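You operate a simulated robot arm through the tools that you are given. There is no shell and no other tool. Be economical: measure what you need, move in short steps, check, and stop when the job is done.

You are at the controls of a simulated robot arm. One attempt, no reset.

Task
Put one of the steel sockets from the assembly table on top of the brown small carton there.
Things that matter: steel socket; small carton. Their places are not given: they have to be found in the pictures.

Only the result counts: the job must be done as asked and must still hold three seconds after the hand-in. Knocking over, shifting, dropping, spilling or breaking anything else fails it.

Robot
A 6-joint arm with a two-finger parallel gripper, fixed in place. Base frame: the origin is at the foot of the arm, x ahead of it, y to its left, z up; the work surface is at about z = 0. Readings come in mm, degrees, newtons and seconds.
With the tool pointing down near the work surface it reaches from about 140 to 580 mm from the base axis. Its first joint turns from -66.0 to 66.0 degrees. Payload 2.1 kg.
Tool frame: the origin (TCP) lies between the finger pads and is the grasp point; the fingertips stand 30 mm ahead of it; z points along the fingers, y is the line along which they close. The gripper opens to 94 mm. The fingers are 28 mm wide and 10 mm thick; the gripper's body (50 by 96 mm) begins 55 mm behind the TCP.
Orientation is that of the tool frame in the base frame, as a unit quaternion [w, x, y, z]. With the fingers straight down and closing along the base's y, the tool's x points along the base's -x, its y along +y and its z along -z.

Tools
- The arm moves only by the tool apply_moves. Its argument "steps" is a list of rows, each a list of 4 numbers: the shift along the tool's x, y, z in mm, then the turn about the tool's z in degrees. In form: [[tx, ty, tz, spin], ...]. A call has 1 to 20 rows; each row shifts and turns the commanded pose from where the row before left it, along the tool's axes as they then stand. "grip" is the finger opening in mm, from 0 to 94, set as the call begins (left out, the last holds). Rows are played at 5 a second. More than 50 mm and 8.6 degrees between two rows, or a gripper value outside its range, and nothing of the call is played. A pose out of reach is approached as far as the arm can. The call stops where the force on the tool passes 40 N (or 10 N more than at its start, if that is more) or the arm is blocked; 0.2 s more then pass. The fingers move at their own pace (about 72 mm/s each) and stop on an object; they squeeze with about 25 N. The grip force told is the motor's: it shows also when the fingers shut on nothing. Time passes only in rows, and 0.2 s behind the last, so rows that do not move let the fingers close. It gives the time, the measured TCP pose, the force on the tool (base axes), the opening and the grip force at its end, in the units of the frame above (readings bear some noise), and new pictures: "views" is both (left out), scene, wrist or none.
- Cameras (640 x 400 px; columns grow to the right, rows downward): "scene" is fixed at [53.6, -376.1, 475.8]; the picture's right is [0.78, -0.63, 0.00], its down [-0.41, -0.51, -0.76] and it looks along [0.48, 0.59, -0.65] (base axes); focal length 214 px, centre (320, 200). "wrist" rides on the gripper at [-37, 0, -58] in the tool frame; the picture's right is [0.00, -1.00, 0.00], its down [0.97, 0.00, -0.24] and it looks along [0.24, 0.00, 0.97] (tool axes); focal length 218 px, centre (320, 200).
- locate(camera, pixels): there is no depth. For up to 12 entries [column, row, z] of the newest picture of that camera ("zoom" is the newest enlarged one), the place [x, y] in the base frame at which the ray of that pixel passes the height z, good to about 3 mm. It takes no simulated time.
- inspect(camera, box): a new picture of the part [left, top, right, bottom] of that camera's present view, enlarged. It takes no simulated time.
- close_job(): hands the job in; it is judged then, once.

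Work in short steps. Measure before you move; look again where a grasp or a placing could have gone wrong, and mend it. You have 60 turns and 120 pictures in all, those below and enlarged ones among them. Open the gripper and draw the arm clear of the work before you hand the job in, unless the task says otherwise; then end with one line.

The tools are called after "Request:" by a JSON object that holds its "fn" and its "kwargs". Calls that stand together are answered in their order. apply_moves: Moves the arm, as the interface text tells. Its arguments: {"type":"object","properties":{"steps":{"type":"array","items":{"type":"array","items":{"type":"number"}}},"grip":{"type":"number"},"views":{"type":"string","enum":["both","scene","wrist","none"]}},"required":["steps"]} The other tools are called the same way: locate (camera, pixels) gives the place at which the rays of pixels pass given heights; inspect (camera, box) takes an enlarged picture of a part of a camera's view; close_job () hands the job in.

At the start:

```text
time_s: 0.0
tcp_pos: [259.5, -143.8, 293.0]
tcp_rot: [0.0, 0.0, 1.0, 0.0]
contact_force: [0.8, -0.9, 0.2]
grip_width: 94.0
gripper_force: 0.2
```

scene: 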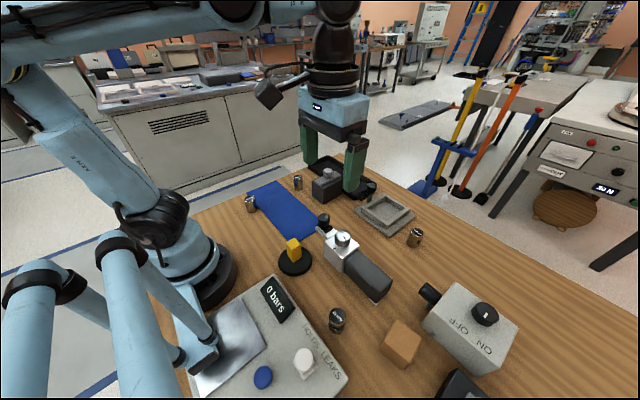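
wrist: 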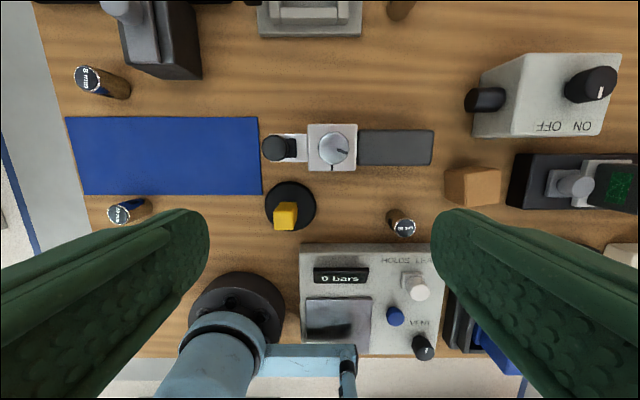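

The carton shows at scene (401,343) and wrist (472,186); the nearest socket is at scene (337,320) and wrist (401,222). I'll enlarge and measure both.

Request:
{"fn": "inspect", "kwargs": {"camera": "scene", "box": [300, 280, 460, 380]}}

Request:
{"fn": "inspect", "kwargs": {"camera": "wrist", "box": [360, 140, 520, 240]}}

Request:
{"fn": "locate", "kwargs": {"camera": "scene", "pixels": [[336, 330, 0], [338, 313, 30], [415, 243, 0], [415, 233, 30], [398, 369, 0], [405, 334, 30]]}}

Request:
{"fn": "locate", "kwargs": {"camera": "wrist", "pixels": [[404, 229, 30], [396, 211, 0], [447, 204, 0], [500, 205, 30], [445, 170, 0], [500, 170, 30]]}}

```text
4.00 times, centred on (380, 330) of scene
```

zoom: 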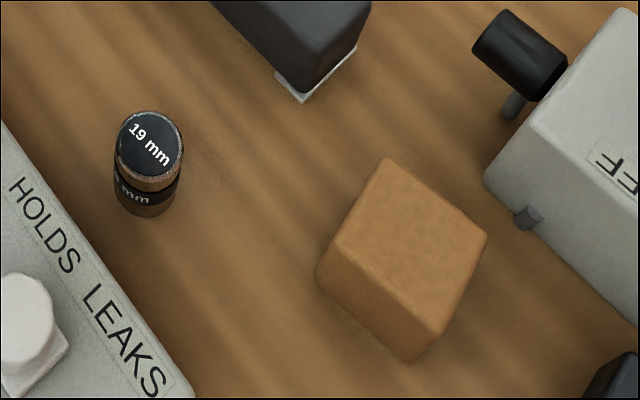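

```text
4.00 times, centred on (440, 190) of wrist
```

zoom: 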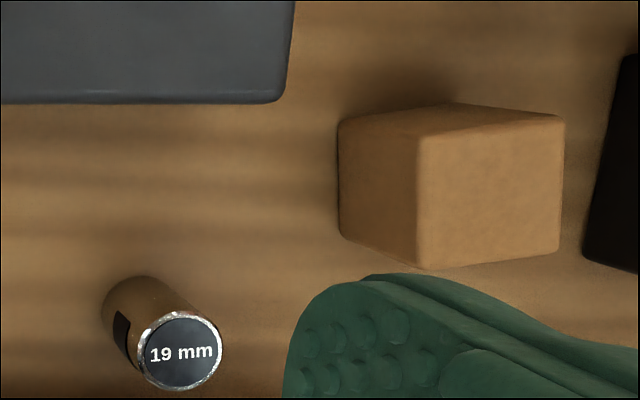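

```text
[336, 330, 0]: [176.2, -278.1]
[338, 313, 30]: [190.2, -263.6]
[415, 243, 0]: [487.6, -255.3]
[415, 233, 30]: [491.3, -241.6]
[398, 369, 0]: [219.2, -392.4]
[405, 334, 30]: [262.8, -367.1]
```

```text
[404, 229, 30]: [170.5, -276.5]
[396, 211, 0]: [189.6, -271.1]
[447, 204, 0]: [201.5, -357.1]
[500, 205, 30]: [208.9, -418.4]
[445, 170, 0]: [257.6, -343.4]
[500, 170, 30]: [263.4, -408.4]
```

I'll triangulate the heights of the socket and the carton by matching the same points in both views.

Request:
{"fn": "locate", "kwargs": {"camera": "scene", "pixels": [[337.5, 316, 30], [337.5, 316, 40], [337.5, 316, 50], [397, 320, 40], [397, 320, 50], [421.7, 339, 40], [421.7, 339, 50], [384.5, 340, 40], [384.5, 340, 50], [408, 364, 40], [408, 364, 50]]}}

Request:
{"fn": "locate", "kwargs": {"camera": "wrist", "pixels": [[405, 228, 30], [405, 228, 40], [405, 228, 50], [464.5, 174, 40], [464.5, 174, 50], [501, 169, 40], [501, 169, 50], [465, 207, 40], [465, 207, 50], [500, 202.5, 40], [500, 202.5, 50], [444.5, 199.5, 0]]}}

```text
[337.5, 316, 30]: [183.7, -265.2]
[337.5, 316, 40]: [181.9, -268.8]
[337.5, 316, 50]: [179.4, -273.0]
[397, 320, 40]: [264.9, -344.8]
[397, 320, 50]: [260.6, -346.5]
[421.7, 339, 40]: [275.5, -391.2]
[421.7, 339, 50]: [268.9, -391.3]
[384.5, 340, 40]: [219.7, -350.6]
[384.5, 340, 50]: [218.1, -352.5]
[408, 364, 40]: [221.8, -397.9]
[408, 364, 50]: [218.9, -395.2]
```

```text
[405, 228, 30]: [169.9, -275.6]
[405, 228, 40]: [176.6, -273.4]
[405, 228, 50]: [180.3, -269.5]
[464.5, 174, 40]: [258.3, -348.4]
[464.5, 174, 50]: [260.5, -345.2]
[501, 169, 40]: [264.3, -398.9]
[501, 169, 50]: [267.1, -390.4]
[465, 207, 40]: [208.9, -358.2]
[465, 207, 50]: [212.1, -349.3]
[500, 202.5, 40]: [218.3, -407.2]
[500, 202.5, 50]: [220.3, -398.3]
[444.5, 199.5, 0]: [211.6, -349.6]
```

Socket: centre about (180,-271), top z≈48, diameter ≈26. Carton: top z≈50, centre about (241,-372). I'll check the plate edge near the socket, wrist row 243, before descending.

Request:
{"fn": "locate", "kwargs": {"camera": "wrist", "pixels": [[400, 243, 0], [400, 243, 20], [400, 243, 40], [415, 244, 20], [415, 285, 40], [605, 165, 60], [507, 205, 30], [507, 205, 60]]}}

Request:
{"fn": "locate", "kwargs": {"camera": "scene", "pixels": [[312, 333, 0], [312, 333, 20], [312, 333, 40], [440, 398, 30], [455, 370, 60]]}}

Request:
{"fn": "apply_moves", "kwargs": {"steps": [[20, -32, 0, 0], [20, -32, 0, 0], [20, -32, 20, 0], [19.5, -31, 40, 0], [0, 0, 40, 0], [0, 0, 0, 0]], "grip": 60}}

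```text
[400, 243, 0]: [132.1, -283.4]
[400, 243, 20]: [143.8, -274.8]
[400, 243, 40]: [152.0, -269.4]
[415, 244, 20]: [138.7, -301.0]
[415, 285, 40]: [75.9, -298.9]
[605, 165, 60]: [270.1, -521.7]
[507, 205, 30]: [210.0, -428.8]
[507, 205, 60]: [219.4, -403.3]
```

```text
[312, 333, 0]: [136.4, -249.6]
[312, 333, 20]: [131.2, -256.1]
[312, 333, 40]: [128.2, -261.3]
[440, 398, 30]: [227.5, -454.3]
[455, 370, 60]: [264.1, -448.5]
```

```text
refused: row 4 steps farther than a row can; nothing moved
```

Plate edge is at x≈140–152, clear of the fingers (x 166–194). One row was too long, so I re-send with shorter rows.

Request:
{"fn": "apply_moves", "kwargs": {"steps": [[20, -32, 0, 0], [20, -32, 0, 0], [20, -32, 0, 0], [19.5, -31, 0, 0], [0, 0, 40, 0], [0, 0, 40, 0], [0, 0, 40, 0], [0, 0, 0, 0]], "grip": 60}}

```text
time_s: 1.8
tcp_pos: [180.8, -273.9, 170.7]
tcp_rot: [0.0, -0.001, 1.0, -0.001]
contact_force: [0.5, 0.0, -0.6]
grip_width: 60.2
gripper_force: 0.0
```

scene: 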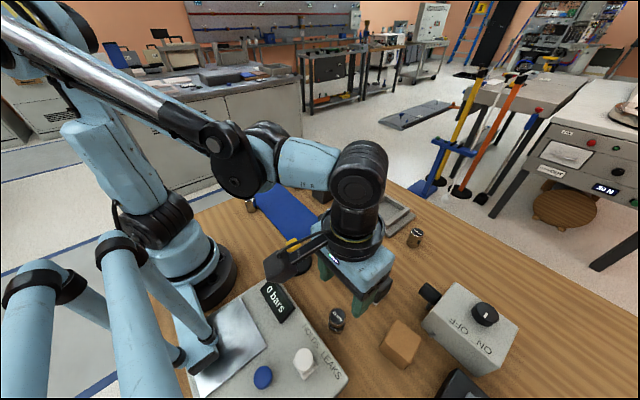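
wrist: 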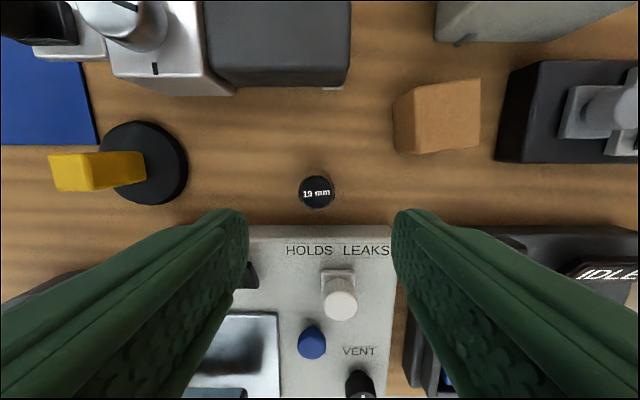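

The socket's top is at wrist (316,192), so I'll re-measure it and the carton's top from this nearer view.

Request:
{"fn": "locate", "kwargs": {"camera": "wrist", "pixels": [[316, 192, 48], [300, 192, 48], [333, 192, 48], [414, 88, 50], [481, 79, 50], [413, 155, 50], [479, 145, 50], [320, 226, 20], [510, 163, 50], [510, 60, 50]]}}

```text
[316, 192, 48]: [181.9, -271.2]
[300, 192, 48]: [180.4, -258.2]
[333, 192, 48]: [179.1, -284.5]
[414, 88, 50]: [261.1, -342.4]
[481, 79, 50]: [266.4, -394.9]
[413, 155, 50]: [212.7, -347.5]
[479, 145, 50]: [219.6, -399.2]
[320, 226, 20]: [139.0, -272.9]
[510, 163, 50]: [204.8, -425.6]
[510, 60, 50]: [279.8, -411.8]
```

Socket is at (181,-271), and I'm at y −273.9. I shift +2.5 in y, descend to z≈40 and look before closing.

Request:
{"fn": "apply_moves", "kwargs": {"steps": [[0, 2.5, 30, 0], [0, 0, 30, 0], [0, 0, 25, 0], [0, 0, 20, 0], [0, 0, 15, 0], [0, 0, 10, 0], [0, 0, 0, 0]]}}

```text
time_s: 3.4
tcp_pos: [182.7, -269.0, 44.4]
tcp_rot: [0.0, 0.0, 1.0, 0.0]
contact_force: [0.9, 0.1, -0.1]
grip_width: 60.0
gripper_force: 0.1
```

scene: 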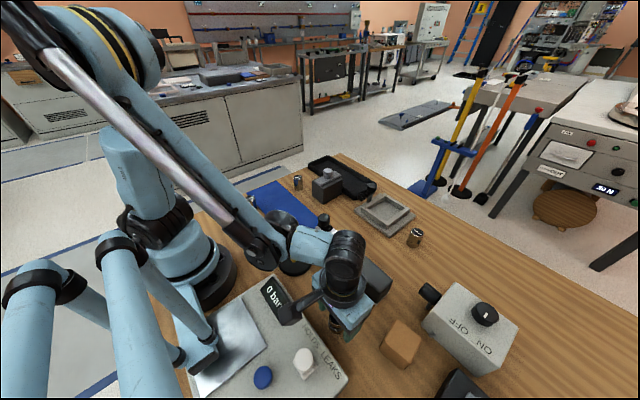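
wrist: 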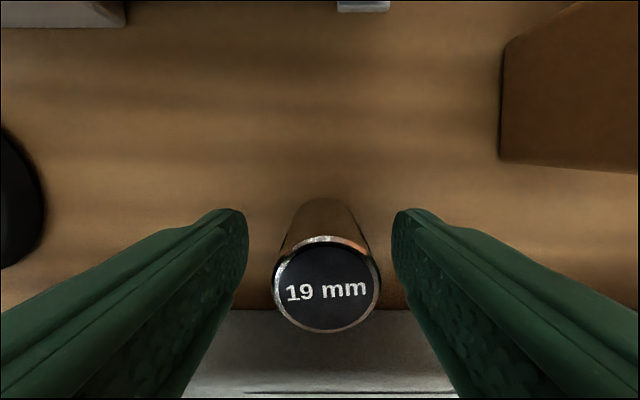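

The socket's top is at wrist (326,288), between the fingers. I'll check its offset from the TCP.

Request:
{"fn": "locate", "kwargs": {"camera": "wrist", "pixels": [[326, 288, 44], [326, 288, 48], [326, 244, 48], [326, 331, 48]]}}

```text
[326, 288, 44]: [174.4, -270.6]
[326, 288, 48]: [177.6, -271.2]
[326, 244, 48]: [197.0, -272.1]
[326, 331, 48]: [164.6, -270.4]
```

Centre is about (180,-271). I make small corrections, go down 5 mm and close.

Request:
{"fn": "apply_moves", "kwargs": {"steps": [[1.5, -1.5, 3, 0], [0, 0, 2, 0]], "views": "none"}}

Request:
{"fn": "apply_moves", "kwargs": {"steps": [[0, 0, 0, 0], [0, 0, 0, 0], [0, 0, 0, 0], [0, 0, 0, 0]], "grip": 15}}

```text
time_s: 4.0
tcp_pos: [179.3, -270.8, 37.9]
tcp_rot: [0.001, 0.0, 1.0, 0.0]
contact_force: [-0.5, -0.1, -0.5]
grip_width: 60.0
gripper_force: 0.1
```

```text
time_s: 5.0
tcp_pos: [180.4, -269.5, 39.0]
tcp_rot: [0.002, 0.001, 1.0, -0.001]
contact_force: [-0.4, 0.8, 0.3]
grip_width: 30.9
gripper_force: 25.0
```

scene: 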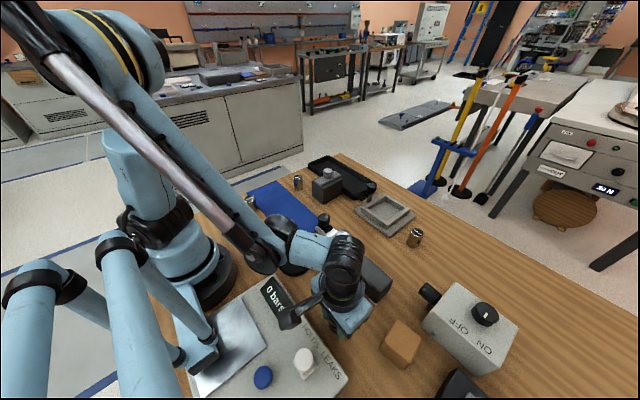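
wrist: 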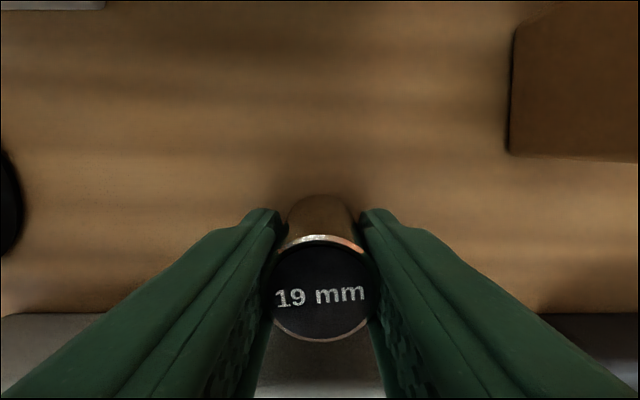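

The socket is gripped at 30.9 mm, 25 N. I lift 90 mm, then move over the carton at (240,-371).

Request:
{"fn": "apply_moves", "kwargs": {"steps": [[0, 0, -10, 0], [0, 0, -25, 0], [0, 0, -30, 0], [0, 0, -30, 0], [-15, -25, 0, 0], [-15, -25, 0, 0], [-15, -25, 0, 0], [-14.5, -26, 0, 0], [0, 0, 0, 0], [0, 0, 0, 0]]}}

```text
time_s: 7.2
tcp_pos: [237.3, -372.3, 133.1]
tcp_rot: [0.0, 0.0, 1.0, 0.0]
contact_force: [-1.0, 0.6, -0.9]
grip_width: 14.7
gripper_force: 0.1
```

scene: 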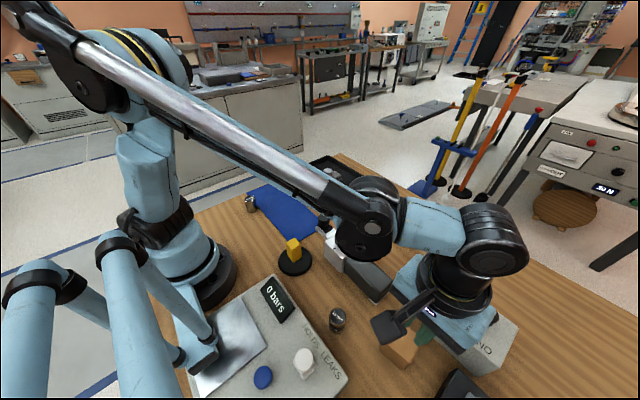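
wrist: 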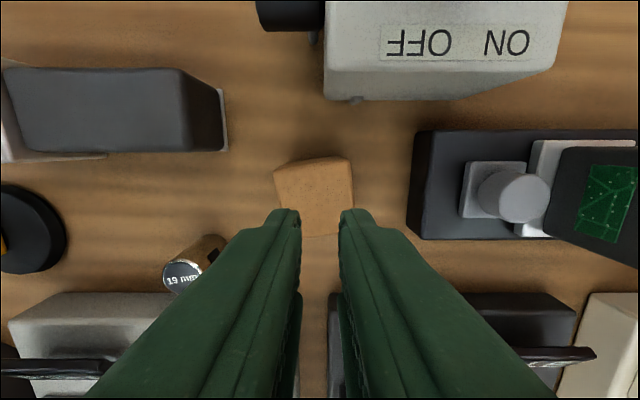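

The fingers are empty (14.7 mm): the socket slipped out and seems to be still standing at scene (337,320). I look closely at it.

Request:
{"fn": "inspect", "kwargs": {"camera": "scene", "box": [305, 295, 369, 335]}}

Request:
{"fn": "inspect", "kwargs": {"camera": "wrist", "box": [130, 205, 258, 305]}}

Request:
{"fn": "inspect", "kwargs": {"camera": "scene", "box": [220, 160, 460, 260]}}

Request:
{"fn": "locate", "kwargs": {"camera": "wrist", "pixels": [[181, 277, 48]]}}

```text
10.00 times, centred on (337, 315) of scene
```

zoom: 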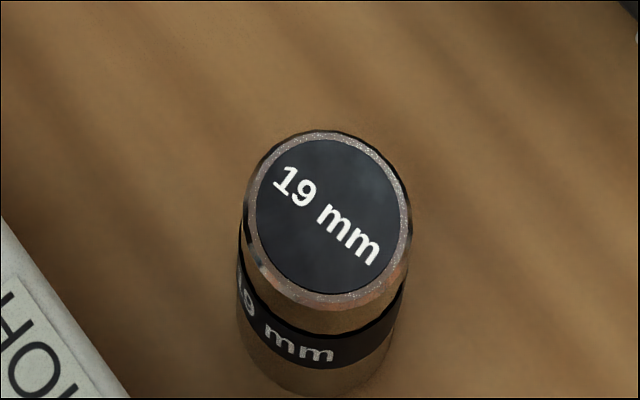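

```text
4.00 times, centred on (194, 255) of wrist
```

zoom: 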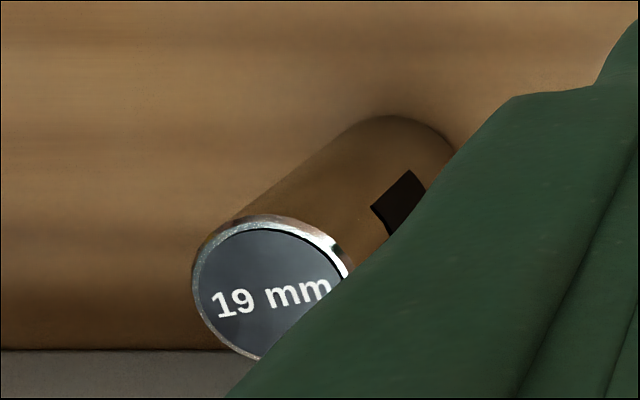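

```text
2.67 times, centred on (340, 210) of scene
```

zoom: 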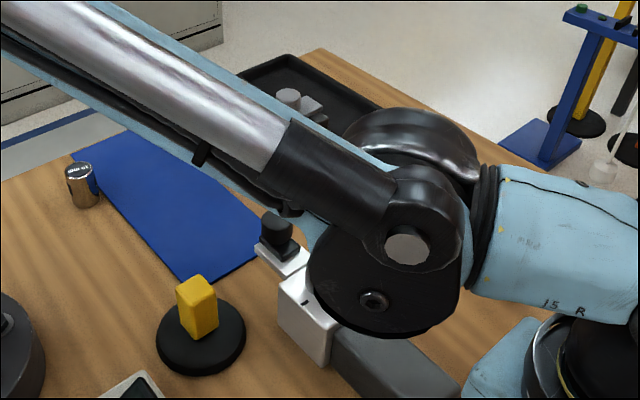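

```text
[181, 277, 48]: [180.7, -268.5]
```

It still stands at about (181,-269.5), undisturbed. I'll go back with the fingers open to take it lower, then lift slowly.

Request:
{"fn": "apply_moves", "kwargs": {"steps": [[14.5, 25.5, 0, 0], [14.5, 25.5, 0, 0], [14.5, 25.5, 0, 0], [14, 25.5, 0, 0], [0, 0, 25, 0], [0, 0, 25, 0], [0, 0, 20, 0], [0, 0, 15, 0], [0, 0, 8, 0], [0, 0, 0, 0]], "grip": 60}}

```text
time_s: 9.4
tcp_pos: [182.8, -269.0, 39.4]
tcp_rot: [0.001, 0.0, 1.0, 0.0]
contact_force: [-0.5, 0.4, 0.7]
grip_width: 59.9
gripper_force: 0.1
```

scene: 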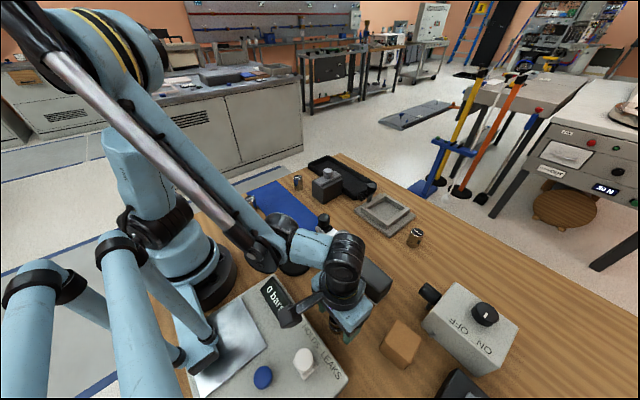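
wrist: 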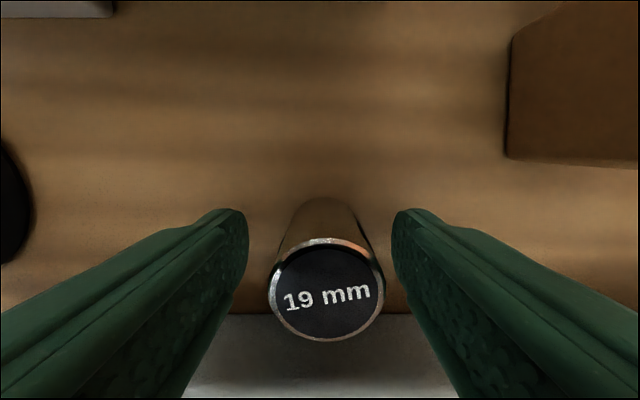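

The socket is centred within about 1.5 mm at wrist (326,290). I descend 6 mm more, then close fully with dwell.

Request:
{"fn": "apply_moves", "kwargs": {"steps": [[1, -1.5, 3, 0], [0, 0, 3, 0], [0, 0, 0, 0]], "views": "none"}}

Request:
{"fn": "apply_moves", "kwargs": {"steps": [[0, 0, 0, 0], [0, 0, 0, 0], [0, 0, 0, 0], [0, 0, 0, 0], [0, 0, 0, 0]], "grip": 0, "views": "none"}}

Request:
{"fn": "apply_moves", "kwargs": {"steps": [[0, 0, -2, 0], [0, 0, -2, 0], [0, 0, -3, 0], [0, 0, -3, 0], [0, 0, 0, 0]]}}

```text
time_s: 10.2
tcp_pos: [180.9, -271.4, 32.9]
tcp_rot: [0.001, 0.0, 1.0, 0.0]
contact_force: [-1.2, -0.5, -0.3]
grip_width: 59.9
gripper_force: 0.0
```

```text
time_s: 11.4
tcp_pos: [180.5, -270.8, 33.5]
tcp_rot: [0.0, 0.0, 1.0, -0.001]
contact_force: [-0.1, -0.3, 2.9]
grip_width: 30.9
gripper_force: 25.2
```

```text
time_s: 12.6
tcp_pos: [179.7, -270.7, 43.9]
tcp_rot: [0.0, 0.0, 1.0, 0.0]
contact_force: [-0.1, 1.1, -0.5]
grip_width: 30.6
gripper_force: 24.9
```

scene: 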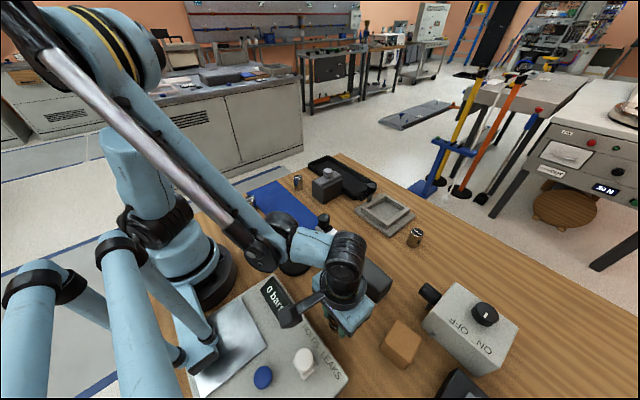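
wrist: 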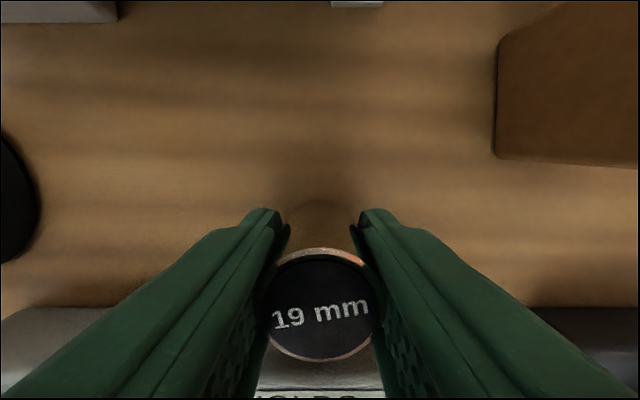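

The socket's top stays large at wrist (320,305) while the TCP rose 10 mm, so it is lifted with the fingers. I continue up slowly.

Request:
{"fn": "apply_moves", "kwargs": {"steps": [[0, 0, -4, 0], [0, 0, -5, 0], [0, 0, -6, 0], [0, 0, -7, 0], [0, 0, -8, 0], [0, 0, -8, 0], [0, 0, -8, 0], [0, 0, -8, 0], [0, 0, -6, 0], [0, 0, -4, 0], [0, 0, 0, 0]]}}

```text
time_s: 15.0
tcp_pos: [180.9, -271.7, 107.9]
tcp_rot: [0.001, 0.0, 1.0, -0.001]
contact_force: [-1.1, 0.3, -1.3]
grip_width: 30.3
gripper_force: 25.3
```

scene: 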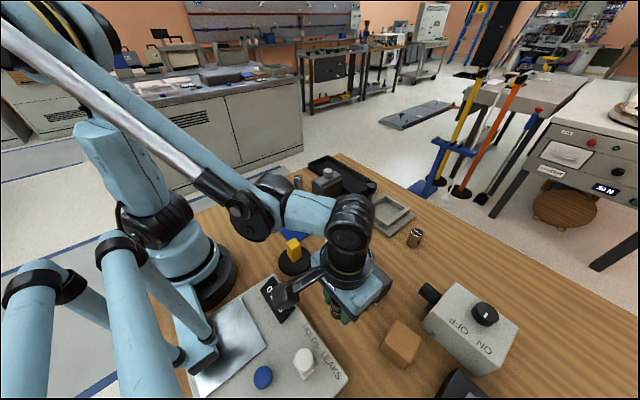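
wrist: 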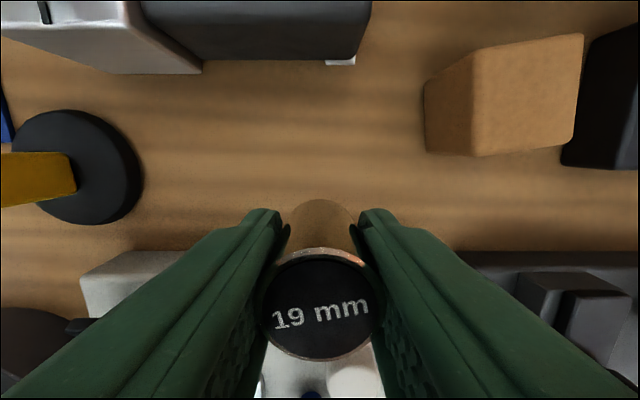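

It is held firmly this time. I move gently over to the carton at (240,-371), rising slightly.

Request:
{"fn": "apply_moves", "kwargs": {"steps": [[-2, -3, -4, 0], [-4, -6, -4, 0], [-5, -9, 0, 0], [-6, -10, 0, 0], [-6, -10, 0, 0], [-6, -10, 0, 0], [-6, -10, 0, 0], [-6, -10, 0, 0], [-6, -10, 0, 0], [-5, -9, 0, 0], [-4, -7, 0, 0], [-3, -5, 0, 0], [0, 0, 0, 0], [0, 0, 0, 0]]}}

```text
time_s: 18.0
tcp_pos: [241.2, -370.2, 117.1]
tcp_rot: [0.002, 0.0, 1.0, 0.0]
contact_force: [1.0, 0.1, -0.7]
grip_width: 30.7
gripper_force: 25.1
```

scene: 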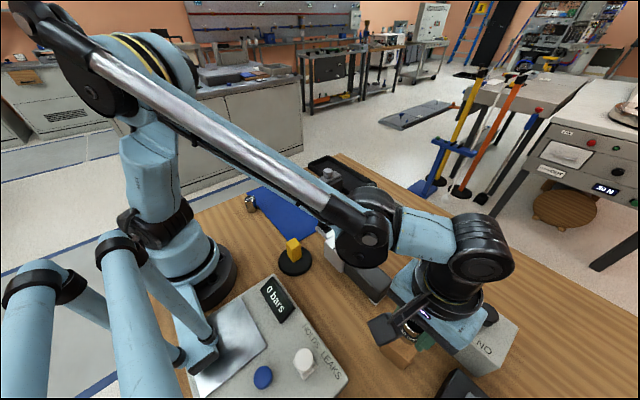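
wrist: 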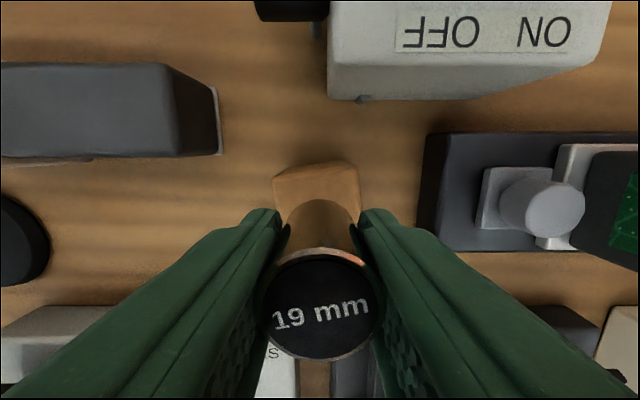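

Over the carton, whose far top edge shows at about wrist rows 162–178. I verify alignment.

Request:
{"fn": "inspect", "kwargs": {"camera": "wrist", "box": [256, 150, 384, 230]}}

Request:
{"fn": "inspect", "kwargs": {"camera": "scene", "box": [350, 290, 478, 370]}}

Request:
{"fn": "locate", "kwargs": {"camera": "wrist", "pixels": [[274, 182, 50], [359, 170, 50]]}}

```text
5.00 times, centred on (320, 190) of wrist
```

zoom: 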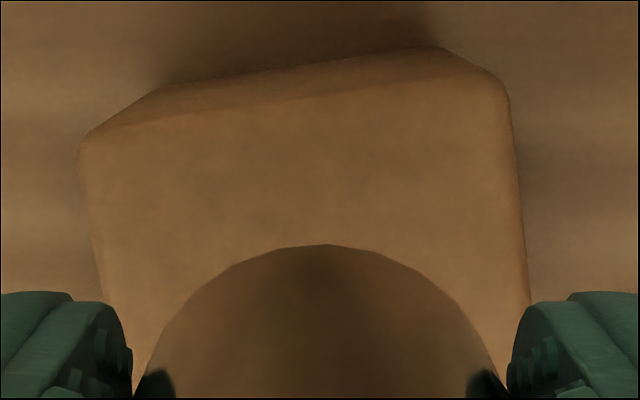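

```text
5.00 times, centred on (414, 330) of scene
```

zoom: 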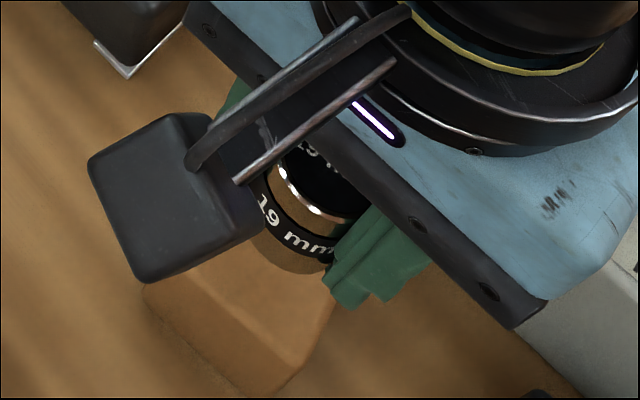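

```text
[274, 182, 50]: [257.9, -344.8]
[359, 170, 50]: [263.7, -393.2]
```

Alignment is within about 3 mm (carton centre ≈(238.5,-371.5)). I nudge by [-2,-1] and descend 25 mm, then finer.

Request:
{"fn": "apply_moves", "kwargs": {"steps": [[2, -1, 5, 0], [0, 0, 7, 0], [0, 0, 7, 0], [0, 0, 5, 0], [0, 0, 3, 0], [0, 0, 0, 0]], "views": "scene"}}

Request:
{"fn": "inspect", "kwargs": {"camera": "scene", "box": [350, 290, 478, 370]}}

```text
time_s: 19.4
tcp_pos: [238.7, -369.7, 88.2]
tcp_rot: [0.001, 0.0, 1.0, 0.001]
contact_force: [0.0, -0.1, -0.5]
grip_width: 30.6
gripper_force: 24.7
```

scene: 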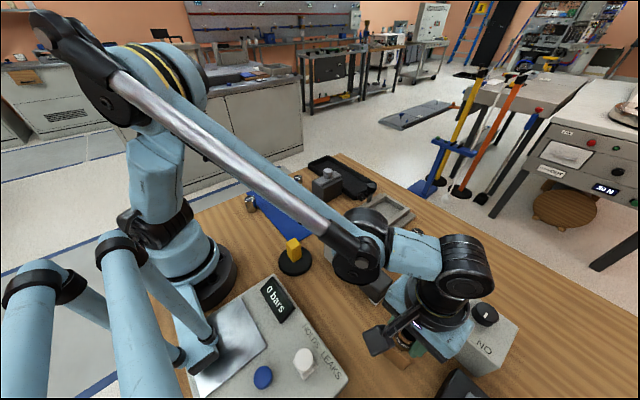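

```text
5.00 times, centred on (414, 330) of scene
```

zoom: 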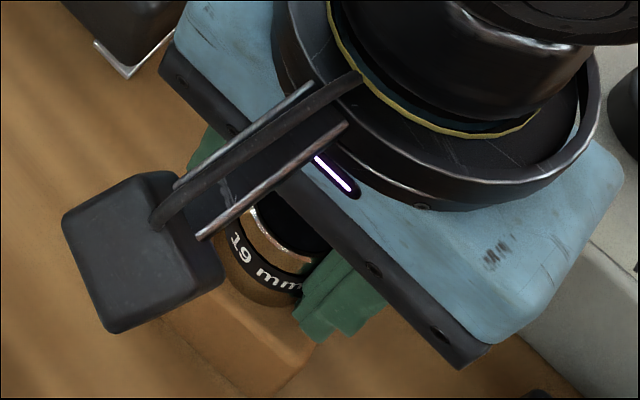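

Still a few mm above the carton. I lower in 1 mm steps and watch the force.

Request:
{"fn": "apply_moves", "kwargs": {"steps": [[0, 0, 1, 0], [0, 0, 1, 0], [0, 0, 1, 0], [0, 0, 0, 0]], "views": "none"}}

Request:
{"fn": "apply_moves", "kwargs": {"steps": [[0, 0, 1, 0], [0, 0, 0, 0]], "views": "none"}}

```text
time_s: 20.4
tcp_pos: [237.5, -370.3, 87.5]
tcp_rot: [0.001, 0.0, 1.0, 0.0]
contact_force: [-0.7, 1.7, 20.6]
grip_width: 30.3
gripper_force: 25.6
```

```text
time_s: 21.0
tcp_pos: [238.1, -371.3, 86.4]
tcp_rot: [0.0, -0.001, 1.0, -0.001]
contact_force: [-2.1, 1.8, 19.7]
grip_width: 30.5
gripper_force: 25.4
```

Contact: 20 N upward, so the socket rests on the carton. I ease up 1 mm, then open to 46 mm.

Request:
{"fn": "apply_moves", "kwargs": {"steps": [[0, 0, -1, 0], [0, 0, 0, 0]], "views": "none"}}

Request:
{"fn": "apply_moves", "kwargs": {"steps": [[0, 0, 0, 0], [0, 0, 0, 0], [0, 0, 0, 0]], "grip": 46}}

```text
time_s: 21.6
tcp_pos: [238.0, -371.5, 86.7]
tcp_rot: [0.001, 0.0, 1.0, 0.0]
contact_force: [0.0, 0.7, -1.2]
grip_width: 30.2
gripper_force: 24.7
```

```text
time_s: 22.4
tcp_pos: [238.5, -371.0, 86.2]
tcp_rot: [0.0, 0.0, 1.0, 0.0]
contact_force: [-0.6, 0.6, 0.1]
grip_width: 45.9
gripper_force: 0.1
```

scene: 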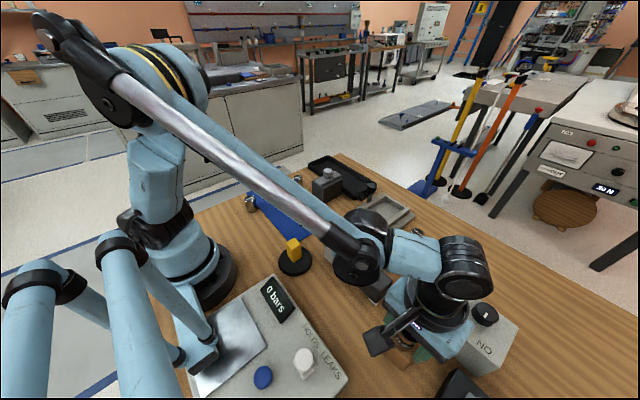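
wrist: 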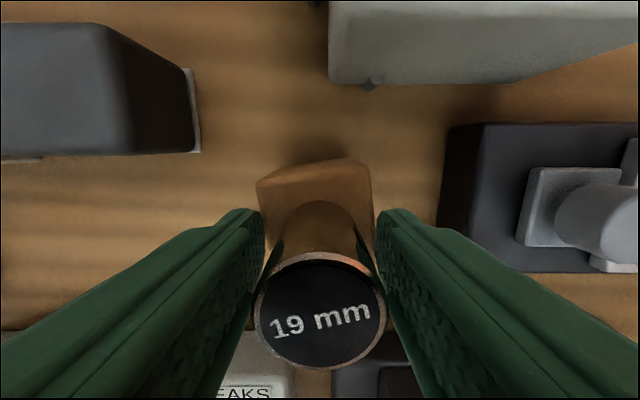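

The socket stands free between the fingers on the carton. I rise straight up slowly, then retreat sideways.

Request:
{"fn": "apply_moves", "kwargs": {"steps": [[0, 0, -4, 0], [0, 0, -8, 0], [0, 0, -15, 0], [0, 0, -25, 0], [0, 0, -30, 0], [0, 0, -30, 0], [0, 25, 0, 0], [0, 35, 0, 0], [0, 35, 0, 0], [0, 35, 0, 0], [0, 0, 0, 0]]}}

Request:
{"fn": "inspect", "kwargs": {"camera": "scene", "box": [340, 280, 468, 380]}}

```text
time_s: 24.8
tcp_pos: [237.9, -239.5, 199.2]
tcp_rot: [0.001, 0.0, 1.0, 0.0]
contact_force: [-0.3, -0.3, 0.5]
grip_width: 46.2
gripper_force: 0.0
```

scene: 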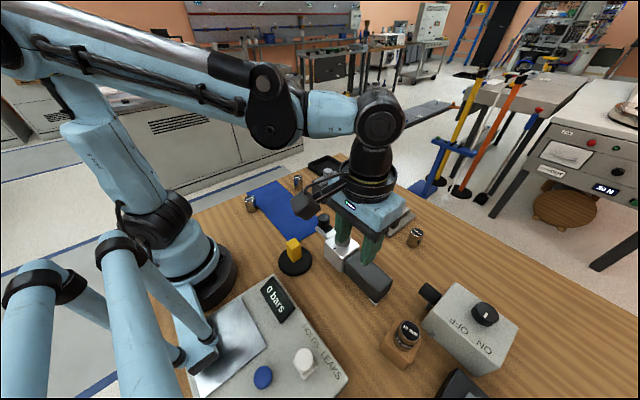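
wrist: 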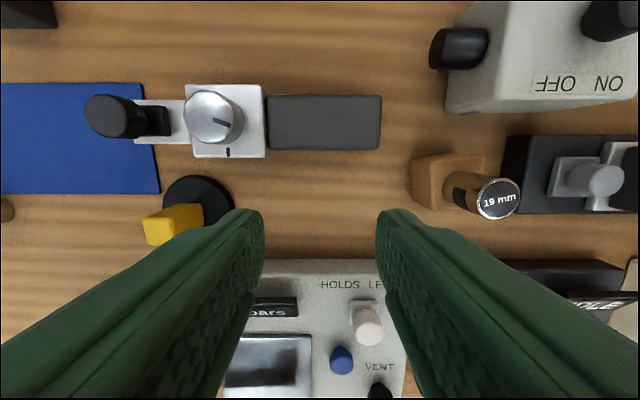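

```text
4.00 times, centred on (404, 330) of scene
```

zoom: 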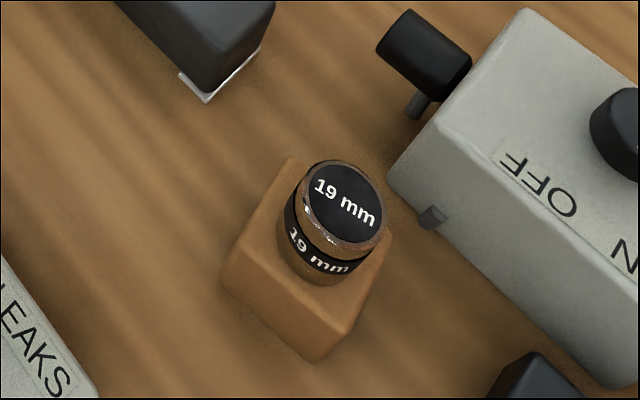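

The 19 mm socket stands upright in the middle of the carton, nothing else has moved, and the arm is clear with the fingers open. I hand in.

Request:
{"fn": "close_job", "kwargs": {}}

```text
The job is handed in.
```

The 19 mm steel socket is standing upright on top of the brown carton, with the gripper open and the arm clear; it slipped out on the first lift but stayed standing, and the second grasp held.
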